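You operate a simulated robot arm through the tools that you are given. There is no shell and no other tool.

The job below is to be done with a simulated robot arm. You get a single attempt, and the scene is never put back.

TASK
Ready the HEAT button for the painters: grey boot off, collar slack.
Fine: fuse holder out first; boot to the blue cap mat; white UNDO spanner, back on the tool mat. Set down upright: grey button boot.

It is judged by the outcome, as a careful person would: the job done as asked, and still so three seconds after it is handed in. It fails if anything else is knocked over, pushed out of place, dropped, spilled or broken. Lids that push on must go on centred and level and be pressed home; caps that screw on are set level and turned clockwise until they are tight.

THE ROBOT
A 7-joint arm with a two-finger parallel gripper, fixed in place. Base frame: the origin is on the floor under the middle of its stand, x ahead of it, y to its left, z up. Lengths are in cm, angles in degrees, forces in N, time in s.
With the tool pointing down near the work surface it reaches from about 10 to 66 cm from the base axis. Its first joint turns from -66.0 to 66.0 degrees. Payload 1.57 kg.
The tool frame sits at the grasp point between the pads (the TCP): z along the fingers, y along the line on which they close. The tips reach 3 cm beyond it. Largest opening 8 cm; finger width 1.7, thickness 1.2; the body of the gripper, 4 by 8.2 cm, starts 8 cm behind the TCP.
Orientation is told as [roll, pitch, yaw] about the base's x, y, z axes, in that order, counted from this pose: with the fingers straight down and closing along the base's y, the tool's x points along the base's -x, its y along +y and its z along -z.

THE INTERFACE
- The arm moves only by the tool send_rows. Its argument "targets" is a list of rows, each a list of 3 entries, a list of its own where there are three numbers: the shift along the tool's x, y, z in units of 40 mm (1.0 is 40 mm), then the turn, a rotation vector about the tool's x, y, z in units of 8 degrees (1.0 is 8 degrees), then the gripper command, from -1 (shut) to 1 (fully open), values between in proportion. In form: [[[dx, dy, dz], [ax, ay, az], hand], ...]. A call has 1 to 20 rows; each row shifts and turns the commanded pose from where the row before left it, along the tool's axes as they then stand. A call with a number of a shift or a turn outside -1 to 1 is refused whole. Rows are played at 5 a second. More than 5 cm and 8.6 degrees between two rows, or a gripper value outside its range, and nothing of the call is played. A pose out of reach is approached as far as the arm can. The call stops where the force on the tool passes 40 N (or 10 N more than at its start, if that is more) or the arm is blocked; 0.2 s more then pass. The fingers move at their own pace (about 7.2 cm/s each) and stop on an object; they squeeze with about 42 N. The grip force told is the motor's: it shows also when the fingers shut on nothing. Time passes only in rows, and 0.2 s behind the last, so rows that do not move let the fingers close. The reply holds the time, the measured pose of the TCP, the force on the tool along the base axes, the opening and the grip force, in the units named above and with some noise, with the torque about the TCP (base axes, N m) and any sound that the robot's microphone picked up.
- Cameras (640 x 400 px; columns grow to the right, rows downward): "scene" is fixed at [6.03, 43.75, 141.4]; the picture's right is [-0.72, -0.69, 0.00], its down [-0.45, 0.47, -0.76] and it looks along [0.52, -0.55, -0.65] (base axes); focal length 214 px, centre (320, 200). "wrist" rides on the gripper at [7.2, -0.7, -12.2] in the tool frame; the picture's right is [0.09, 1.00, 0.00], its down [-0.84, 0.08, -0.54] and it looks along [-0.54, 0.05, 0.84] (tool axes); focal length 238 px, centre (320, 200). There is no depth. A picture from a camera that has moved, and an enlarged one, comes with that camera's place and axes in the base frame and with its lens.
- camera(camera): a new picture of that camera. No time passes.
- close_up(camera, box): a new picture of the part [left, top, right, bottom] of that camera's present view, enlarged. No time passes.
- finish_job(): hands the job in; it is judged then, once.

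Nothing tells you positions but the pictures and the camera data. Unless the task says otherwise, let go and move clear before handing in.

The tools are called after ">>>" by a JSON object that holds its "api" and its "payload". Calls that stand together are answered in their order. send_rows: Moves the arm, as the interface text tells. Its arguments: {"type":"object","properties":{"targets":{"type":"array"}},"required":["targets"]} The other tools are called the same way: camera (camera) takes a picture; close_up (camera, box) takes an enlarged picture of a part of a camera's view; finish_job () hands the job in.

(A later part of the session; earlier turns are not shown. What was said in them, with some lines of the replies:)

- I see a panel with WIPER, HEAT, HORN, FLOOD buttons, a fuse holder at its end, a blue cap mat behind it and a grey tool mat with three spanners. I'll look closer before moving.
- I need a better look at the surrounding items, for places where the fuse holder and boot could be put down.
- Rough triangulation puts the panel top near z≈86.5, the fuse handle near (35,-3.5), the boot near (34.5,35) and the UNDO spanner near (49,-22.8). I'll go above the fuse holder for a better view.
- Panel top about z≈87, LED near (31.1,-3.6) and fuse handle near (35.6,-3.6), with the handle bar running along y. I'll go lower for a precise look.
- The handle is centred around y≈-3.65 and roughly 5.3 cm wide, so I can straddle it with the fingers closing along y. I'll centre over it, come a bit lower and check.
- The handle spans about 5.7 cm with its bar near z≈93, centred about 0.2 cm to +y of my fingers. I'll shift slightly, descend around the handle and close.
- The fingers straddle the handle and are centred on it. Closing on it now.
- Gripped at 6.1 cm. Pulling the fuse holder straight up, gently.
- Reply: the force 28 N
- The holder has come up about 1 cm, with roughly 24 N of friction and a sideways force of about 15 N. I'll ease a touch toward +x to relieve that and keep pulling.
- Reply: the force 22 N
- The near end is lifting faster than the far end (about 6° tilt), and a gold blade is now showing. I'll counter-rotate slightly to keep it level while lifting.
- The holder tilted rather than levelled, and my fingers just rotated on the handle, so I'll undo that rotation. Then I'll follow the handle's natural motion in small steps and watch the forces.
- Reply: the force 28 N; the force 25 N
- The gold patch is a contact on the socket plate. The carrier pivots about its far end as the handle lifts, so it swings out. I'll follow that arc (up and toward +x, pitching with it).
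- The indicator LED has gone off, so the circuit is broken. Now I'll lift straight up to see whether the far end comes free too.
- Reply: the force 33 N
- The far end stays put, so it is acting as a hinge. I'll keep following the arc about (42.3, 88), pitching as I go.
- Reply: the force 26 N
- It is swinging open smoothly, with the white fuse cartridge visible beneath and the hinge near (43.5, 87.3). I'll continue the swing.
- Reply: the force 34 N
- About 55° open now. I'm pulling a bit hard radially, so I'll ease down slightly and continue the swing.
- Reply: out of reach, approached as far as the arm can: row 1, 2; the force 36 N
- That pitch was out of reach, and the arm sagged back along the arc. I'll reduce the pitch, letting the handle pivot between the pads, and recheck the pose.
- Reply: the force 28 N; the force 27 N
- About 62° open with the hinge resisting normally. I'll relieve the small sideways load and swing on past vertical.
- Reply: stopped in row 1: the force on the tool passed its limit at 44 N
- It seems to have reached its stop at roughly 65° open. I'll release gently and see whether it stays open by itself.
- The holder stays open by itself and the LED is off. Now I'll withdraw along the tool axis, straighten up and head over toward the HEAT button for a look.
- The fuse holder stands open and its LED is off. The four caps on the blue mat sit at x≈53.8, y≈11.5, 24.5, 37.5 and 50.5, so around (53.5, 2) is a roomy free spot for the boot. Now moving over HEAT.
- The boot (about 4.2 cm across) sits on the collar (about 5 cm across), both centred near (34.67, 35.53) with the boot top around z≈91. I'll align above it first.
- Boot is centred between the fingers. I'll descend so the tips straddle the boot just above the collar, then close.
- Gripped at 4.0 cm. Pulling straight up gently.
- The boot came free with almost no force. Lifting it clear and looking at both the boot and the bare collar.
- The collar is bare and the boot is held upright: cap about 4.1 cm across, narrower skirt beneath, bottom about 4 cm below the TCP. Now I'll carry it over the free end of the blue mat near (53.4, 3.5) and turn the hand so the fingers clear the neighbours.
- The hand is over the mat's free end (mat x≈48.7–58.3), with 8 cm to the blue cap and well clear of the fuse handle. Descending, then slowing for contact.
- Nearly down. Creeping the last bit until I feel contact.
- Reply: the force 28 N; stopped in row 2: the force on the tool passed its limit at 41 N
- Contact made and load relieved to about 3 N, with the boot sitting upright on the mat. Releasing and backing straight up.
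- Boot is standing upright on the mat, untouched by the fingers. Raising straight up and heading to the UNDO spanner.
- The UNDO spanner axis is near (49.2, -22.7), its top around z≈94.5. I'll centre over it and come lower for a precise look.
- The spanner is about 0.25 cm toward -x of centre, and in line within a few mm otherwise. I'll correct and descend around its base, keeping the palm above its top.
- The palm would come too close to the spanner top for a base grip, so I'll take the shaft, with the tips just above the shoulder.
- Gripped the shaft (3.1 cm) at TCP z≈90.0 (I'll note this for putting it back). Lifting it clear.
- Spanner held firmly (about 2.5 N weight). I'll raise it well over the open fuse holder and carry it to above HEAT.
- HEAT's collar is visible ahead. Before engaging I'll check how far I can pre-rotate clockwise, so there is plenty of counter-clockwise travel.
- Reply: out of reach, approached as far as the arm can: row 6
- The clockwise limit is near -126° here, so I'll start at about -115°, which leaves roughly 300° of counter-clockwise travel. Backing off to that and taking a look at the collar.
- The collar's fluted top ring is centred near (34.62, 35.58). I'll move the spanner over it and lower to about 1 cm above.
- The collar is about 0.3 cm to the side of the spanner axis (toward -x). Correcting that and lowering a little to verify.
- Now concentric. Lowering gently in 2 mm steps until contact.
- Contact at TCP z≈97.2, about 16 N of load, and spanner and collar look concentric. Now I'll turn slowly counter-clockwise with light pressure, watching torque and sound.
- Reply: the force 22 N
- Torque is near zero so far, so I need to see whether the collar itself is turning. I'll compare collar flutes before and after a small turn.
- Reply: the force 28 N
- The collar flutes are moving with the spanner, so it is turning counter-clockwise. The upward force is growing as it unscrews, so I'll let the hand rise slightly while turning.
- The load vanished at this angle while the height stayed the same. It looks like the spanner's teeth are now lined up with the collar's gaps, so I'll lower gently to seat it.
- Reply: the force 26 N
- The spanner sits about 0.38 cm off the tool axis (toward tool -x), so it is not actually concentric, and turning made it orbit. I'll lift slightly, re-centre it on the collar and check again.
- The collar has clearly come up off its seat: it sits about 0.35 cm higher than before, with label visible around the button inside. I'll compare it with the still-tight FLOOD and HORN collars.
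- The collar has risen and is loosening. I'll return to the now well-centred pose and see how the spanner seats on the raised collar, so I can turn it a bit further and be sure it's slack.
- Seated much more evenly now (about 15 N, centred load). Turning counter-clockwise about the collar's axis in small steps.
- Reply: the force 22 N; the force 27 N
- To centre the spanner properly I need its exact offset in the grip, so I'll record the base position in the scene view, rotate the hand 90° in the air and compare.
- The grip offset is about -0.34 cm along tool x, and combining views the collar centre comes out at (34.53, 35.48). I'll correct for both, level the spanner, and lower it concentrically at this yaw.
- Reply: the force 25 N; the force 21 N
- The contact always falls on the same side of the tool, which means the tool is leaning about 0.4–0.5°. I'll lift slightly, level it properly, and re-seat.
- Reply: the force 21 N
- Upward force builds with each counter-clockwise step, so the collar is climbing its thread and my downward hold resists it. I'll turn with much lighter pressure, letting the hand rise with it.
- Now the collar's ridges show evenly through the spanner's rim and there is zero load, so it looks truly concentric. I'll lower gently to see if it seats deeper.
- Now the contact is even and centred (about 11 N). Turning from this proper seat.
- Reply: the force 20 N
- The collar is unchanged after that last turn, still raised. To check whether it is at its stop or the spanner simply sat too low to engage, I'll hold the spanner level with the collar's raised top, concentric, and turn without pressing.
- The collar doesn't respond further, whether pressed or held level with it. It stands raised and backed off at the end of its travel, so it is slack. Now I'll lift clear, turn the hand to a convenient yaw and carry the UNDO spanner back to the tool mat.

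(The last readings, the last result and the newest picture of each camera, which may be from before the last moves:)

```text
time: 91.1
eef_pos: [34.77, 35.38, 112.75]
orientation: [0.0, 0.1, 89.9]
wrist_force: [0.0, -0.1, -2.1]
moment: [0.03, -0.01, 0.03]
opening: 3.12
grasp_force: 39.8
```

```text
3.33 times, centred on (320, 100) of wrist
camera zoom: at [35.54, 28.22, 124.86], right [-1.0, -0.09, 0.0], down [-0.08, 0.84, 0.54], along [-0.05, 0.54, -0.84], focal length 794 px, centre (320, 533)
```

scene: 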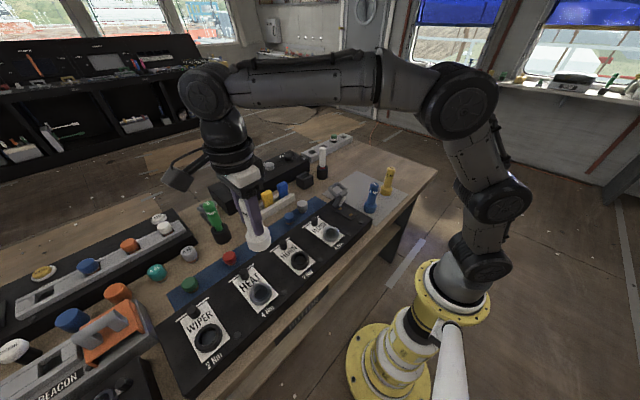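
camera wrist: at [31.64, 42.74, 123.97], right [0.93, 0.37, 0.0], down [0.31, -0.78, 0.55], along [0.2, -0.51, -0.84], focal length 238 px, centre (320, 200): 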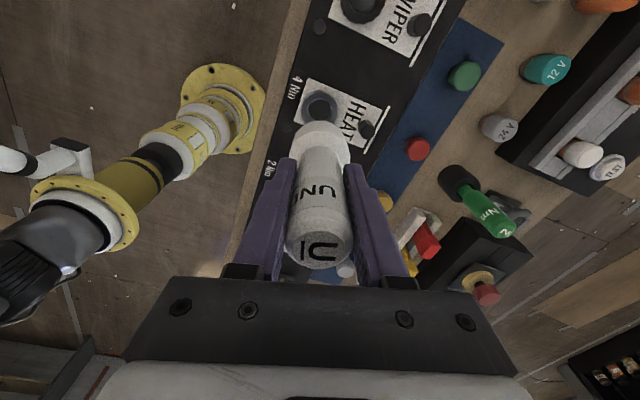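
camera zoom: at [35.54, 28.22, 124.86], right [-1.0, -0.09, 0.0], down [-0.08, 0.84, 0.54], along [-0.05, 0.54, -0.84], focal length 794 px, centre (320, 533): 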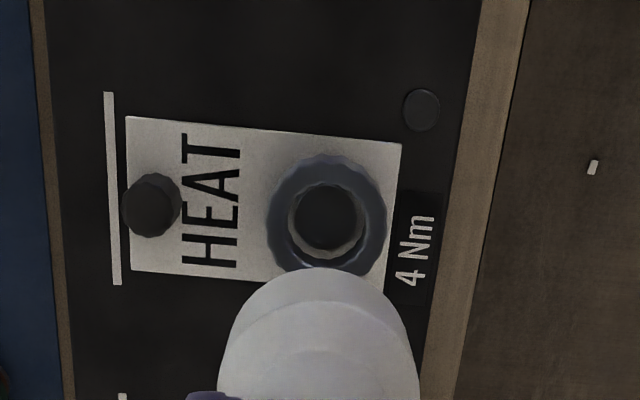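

HEAT's collar stands visibly proud of its label compared with HORN. Carrying the spanner back over to the tool mat now.

>>> {"api": "send_rows", "payload": {"targets": [[[0.863, -0.209, 0], [0, 0, 0], -1], [[0.863, -0.209, 0], [0, 0, 0], -1], [[0.863, -0.209, 0], [0, 0, 0], -1], [[0.863, -0.209, 0], [0, 0, 0], -1], [[0.863, -0.209, 0], [0, 0, 0], -1], [[0.863, -0.209, 0], [0, 0, 0], -1], [[0.863, -0.209, 0], [0, 0, 0], -1], [[0.863, -0.209, 0], [0, 0, 0], -1], [[0.863, -0.209, 0], [0, 0, 0], -1], [[0, 0, 0], [0, 0, 0], -1]]}}

>>> {"api": "send_rows", "payload": {"targets": [[[0.863, -0.209, 0], [0, 0, 0], -1], [[0.863, -0.209, 0], [0, 0, 0], -1], [[0.863, -0.209, 0], [0, 0, 0], -1], [[0.863, -0.209, 0], [0, 0, 0], -1], [[0.863, -0.209, 0], [0, 0, 0], -1], [[0.863, -0.209, 0], [0, 0, 0], -1], [[0.863, -0.209, 0], [0, 0, 0], -1], [[0.86, -0.209, 0], [0, 0, 0], -1], [[0, 0, 0], [0, 0, 0], -1]]}}

>>> {"api": "camera", "payload": {"camera": "wrist"}}

>>> {"api": "camera", "payload": {"camera": "scene"}}

```text
time: 93.3
eef_pos: [42.24, 4.46, 112.93]
orientation: [0.1, 0.1, 90.1]
wrist_force: [-0.9, -0.2, -1.8]
moment: [0.01, 0.01, 0.02]
opening: 3.15
grasp_force: 40.2
```

```text
time: 95.3
eef_pos: [48.84, -23.18, 112.98]
orientation: [0.0, 0.1, 90.0]
wrist_force: [0.6, 0.7, -2.8]
moment: [-0.03, 0.0, -0.01]
opening: 3.11
grasp_force: 39.7
```

```text
taken
camera wrist: at [49.72, -30.39, 125.12], right [-1.0, -0.09, 0.0], down [-0.08, 0.84, 0.54], along [-0.05, 0.54, -0.84], focal length 238 px, centre (320, 200)
```

wrist: 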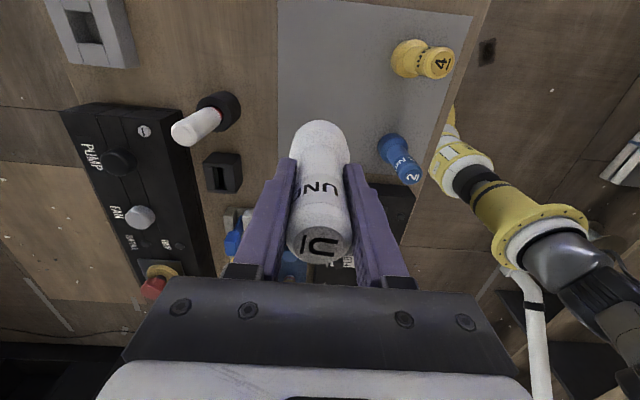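

```text
taken
```

scene: 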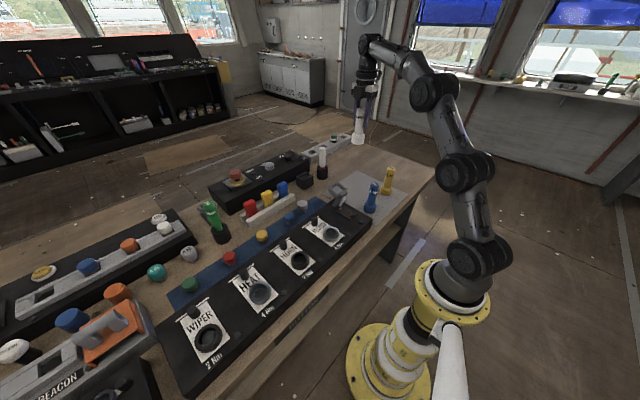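

Positioned over its original spot on the tool mat. Lowering, slowing near the bottom.

>>> {"api": "send_rows", "payload": {"targets": [[[0, 0, 0.9], [0, 0, 0], -1], [[0, 0, 0.9], [0, 0, 0], -1], [[0, 0, 0.9], [0, 0, 0], -1], [[0, 0, 0.9], [0, 0, 0], -1], [[0, 0, 0.8], [0, 0, 0], -1], [[0, 0, 0.5], [0, 0, 0], -1], [[0, 0, 0.2], [0, 0, 0], -1], [[0, 0, 0], [0, 0, 0], -1]]}}

>>> {"api": "close_up", "payload": {"camera": "scene", "box": [330, 130, 410, 200]}}

>>> {"api": "camera", "payload": {"camera": "wrist"}}

```text
time: 97.1
eef_pos: [49.09, -23.4, 92.57]
orientation: [0.1, 0.2, 90.0]
wrist_force: [-0.1, -0.7, -2.1]
moment: [-0.02, 0.0, 0.01]
opening: 3.12
grasp_force: 39.8
```

```text
5.71 times, centred on (370, 165) of scene
camera zoom: at [6.03, 43.74, 141.4], right [-0.72, -0.69, 0.0], down [-0.45, 0.47, -0.76], along [0.52, -0.55, -0.65], focal length 1226 px, centre (34, 400)
```

zoom: 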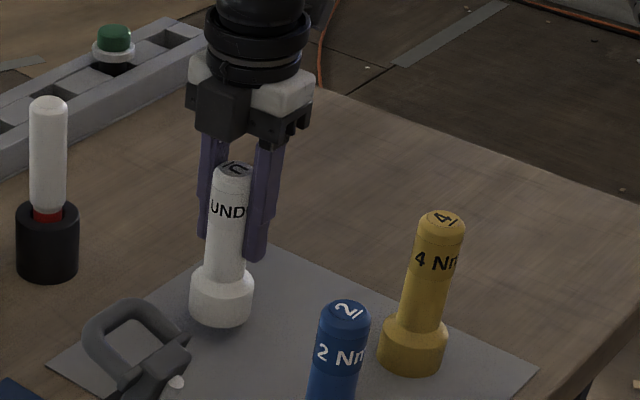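

```text
taken
camera wrist: at [49.88, -30.57, 104.69], right [-1.0, -0.09, 0.0], down [-0.08, 0.84, 0.54], along [-0.05, 0.54, -0.84], focal length 238 px, centre (320, 200)
```

wrist: 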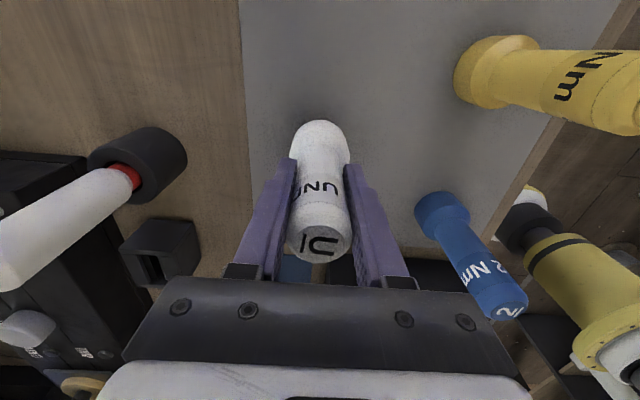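

>>> {"api": "send_rows", "payload": {"targets": [[[0, 0, 0.2], [0, 0, 0], -1], [[0, 0, 0.15], [0, 0, 0], -1], [[0, 0, 0.1], [0, 0, 0], -1], [[0, 0, 0.05], [0, 0, 0], -1], [[0, 0, 0], [0, 0, 0], -1]]}}

```text
time: 98.3
eef_pos: [49.16, -23.32, 90.7]
orientation: [-0.1, 0.1, 90.0]
wrist_force: [-7.2, 1.6, 12.8]
moment: [0.46, 0.73, 0.18]
opening: 3.14
grasp_force: 40.1
```

Contact came about 0.6 cm earlier than expected, and on one side. Checking what it is touching.

>>> {"api": "close_up", "payload": {"camera": "scene", "box": [340, 150, 390, 195]}}

>>> {"api": "close_up", "payload": {"camera": "wrist", "box": [260, 80, 380, 200]}}

```text
8.89 times, centred on (365, 172) of scene
camera zoom: at [5.99, 43.76, 141.4], right [-0.72, -0.69, 0.0], down [-0.45, 0.47, -0.76], along [0.52, -0.55, -0.65], focal length 1906 px, centre (-80, 444)
```

zoom: 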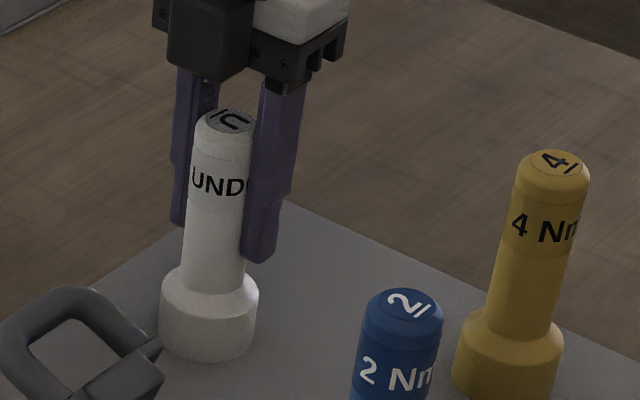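

```text
3.33 times, centred on (320, 140) of wrist
camera zoom: at [49.77, -30.52, 102.87], right [-1.0, -0.09, 0.0], down [-0.08, 0.84, 0.54], along [-0.05, 0.54, -0.84], focal length 794 px, centre (320, 400)
```

zoom: 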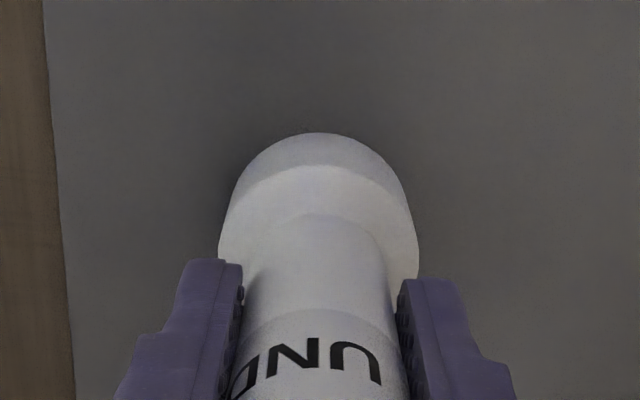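

It is simply the mat: the spanner had settled about 0.6 cm lower in the grip. I'll ease off the load and then release.

>>> {"api": "send_rows", "payload": {"targets": [[[0, 0, -0.03], [0, 0, 0], -1], [[0, 0, 0], [0, 0, 0], -1]]}}

```text
time: 98.9
eef_pos: [49.01, -23.2, 90.81]
orientation: [-0.1, 0.3, 90.0]
wrist_force: [-6.0, -1.2, 16.9]
moment: [0.35, 0.8, 0.16]
opening: 3.13
grasp_force: 40.0
```

>>> {"api": "send_rows", "payload": {"targets": [[[0, 0, -0.04], [0, 0, 0], -1], [[0, 0, 0], [0, 0, 0], -1], [[0, 0, 0], [0, 0, 0], -1]]}}

```text
time: 99.7
eef_pos: [48.95, -23.2, 90.72]
orientation: [0.0, 0.3, 90.0]
wrist_force: [-1.0, -5.2, 5.2]
moment: [-0.3, 0.15, 0.09]
opening: 3.16
grasp_force: 39.4
```

>>> {"api": "send_rows", "payload": {"targets": [[[0, 0, -0.01], [0, 0, 0], -1], [[0, 0, 0], [0, 0, 0], -0.12], [[0, 0, 0], [0, 0, 0], 0.1], [[0, 0, 0], [0, 0, 0], 0.5], [[0, 0, 0], [0, 0, 0], 0.9]]}}

>>> {"api": "close_up", "payload": {"camera": "scene", "box": [340, 150, 390, 195]}}

>>> {"api": "close_up", "payload": {"camera": "wrist", "box": [240, 80, 400, 240]}}

```text
time: 100.9
eef_pos: [49.08, -23.16, 90.75]
orientation: [0.0, 0.0, 90.0]
wrist_force: [0.4, 0.1, -0.2]
moment: [-0.01, -0.02, -0.01]
opening: 7.58
grasp_force: 0.0
```

```text
8.89 times, centred on (365, 172) of scene
camera zoom: at [6.03, 43.75, 141.4], right [-0.72, -0.69, 0.0], down [-0.45, 0.47, -0.76], along [0.52, -0.55, -0.65], focal length 1906 px, centre (-80, 444)
```

zoom: 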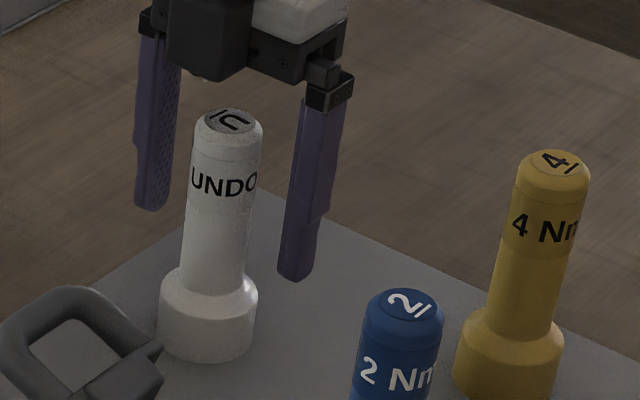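

```text
2.50 times, centred on (320, 160) of wrist
camera zoom: at [49.78, -30.42, 102.92], right [-1.0, -0.09, 0.0], down [-0.08, 0.84, 0.54], along [-0.05, 0.54, -0.84], focal length 596 px, centre (320, 300)
```

zoom: 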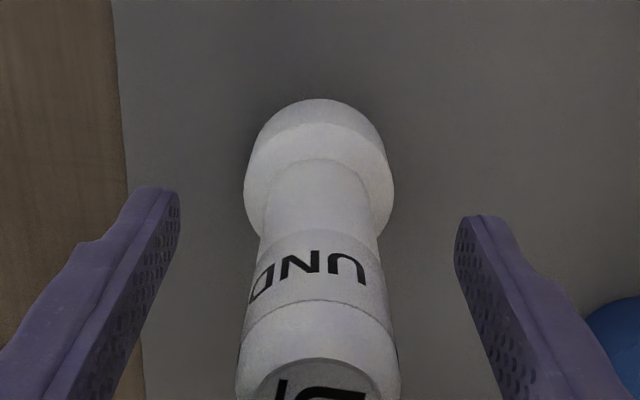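

The UNDO spanner stands upright on the tool mat. Rising clear, then I'll inspect everything, HEAT's collar in particular.

>>> {"api": "send_rows", "payload": {"targets": [[[0, 0, -0.3], [0, 0, 0], 1], [[0, 0, -0.8], [0, 0, 0], 1], [[0, 0, -0.9], [0, 0, 0], 1], [[0, 0, -0.9], [0, 0, 0], 1], [[0, 0, -0.9], [0, 0, 0], 1], [[0, 0, -0.9], [0, 0, 0], 1], [[0, 0, 0], [0, 0, 0], 1]]}}

>>> {"api": "camera", "payload": {"camera": "scene"}}

>>> {"api": "close_up", "payload": {"camera": "scene", "box": [280, 140, 420, 240]}}

>>> {"api": "close_up", "payload": {"camera": "scene", "box": [180, 220, 350, 370]}}

```text
time: 102.5
eef_pos: [48.93, -23.21, 109.72]
orientation: [0.0, 0.1, 90.0]
wrist_force: [-0.5, -0.1, 0.3]
moment: [0.01, -0.03, -0.04]
opening: 8.0
grasp_force: 0.1
```

```text
taken
```

scene: 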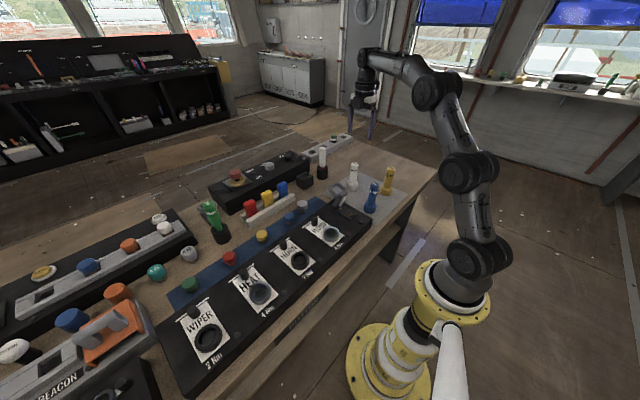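

```text
4.00 times, centred on (350, 190) of scene
camera zoom: at [6.03, 43.75, 141.4], right [-0.72, -0.69, 0.0], down [-0.45, 0.47, -0.76], along [0.52, -0.55, -0.65], focal length 858 px, centre (200, 240)
```

zoom: 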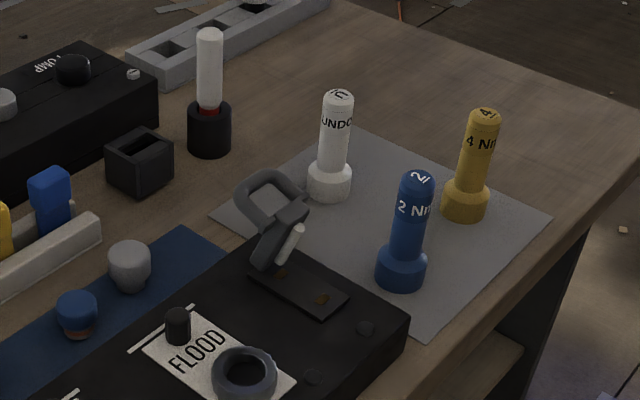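

```text
2.67 times, centred on (265, 295) of scene
camera zoom: at [6.03, 43.75, 141.4], right [-0.72, -0.69, 0.0], down [-0.45, 0.47, -0.76], along [0.52, -0.55, -0.65], focal length 572 px, centre (467, -53)
```

zoom: 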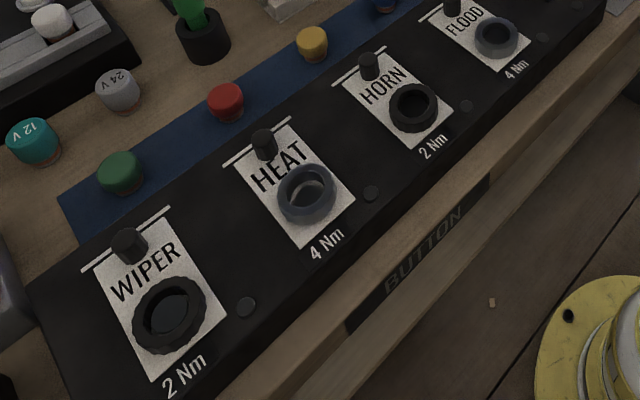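

Final check:
- **Fuse holder:** swung open, with its LED off.
- **Boot:** upright on the blue mat.
- **HEAT collar:** backed off and standing proud of its label.
- **UNDO spanner:** upright on the tool mat.
- **Everything else:** undisturbed as far as I can see, with the hand empty and well clear.

I never felt a clear break-free torque on the collar. I'm judging it slack because it rose and then stopped responding to further turning. Handing in now.

>>> {"api": "finish_job", "payload": {}}

```text
The job is handed in.
```

I've handed the job in. The fuse holder is out, the boot is off and the spanner is back. The collar looks slack, but I couldn't confirm that by feel.

- **Fuse holder:** it is hinged rather than fully removable. I swung it open to its stop, roughly 65–70°, before touching anything else. The panel LED went off and the holder stays open by itself.
- **Grey boot:** it is standing upright on the free end of the blue cap mat, well clear of the other caps.
- **HEAT collar:** I turned it counter-clockwise with the white UNDO spanner, and it now sits about 0.35 cm proud of its label. My first turns were about 0.3 cm off-centre. The spanner never showed a clear break-free torque. After re-centring, another 72° of turning did not move the collar, so I took it to be at its stop.
- **UNDO spanner:** it is standing upright on the tool mat, close to where it started.

I saw nothing else knocked or moved, and the gripper is open, empty and well clear above the tool mat.
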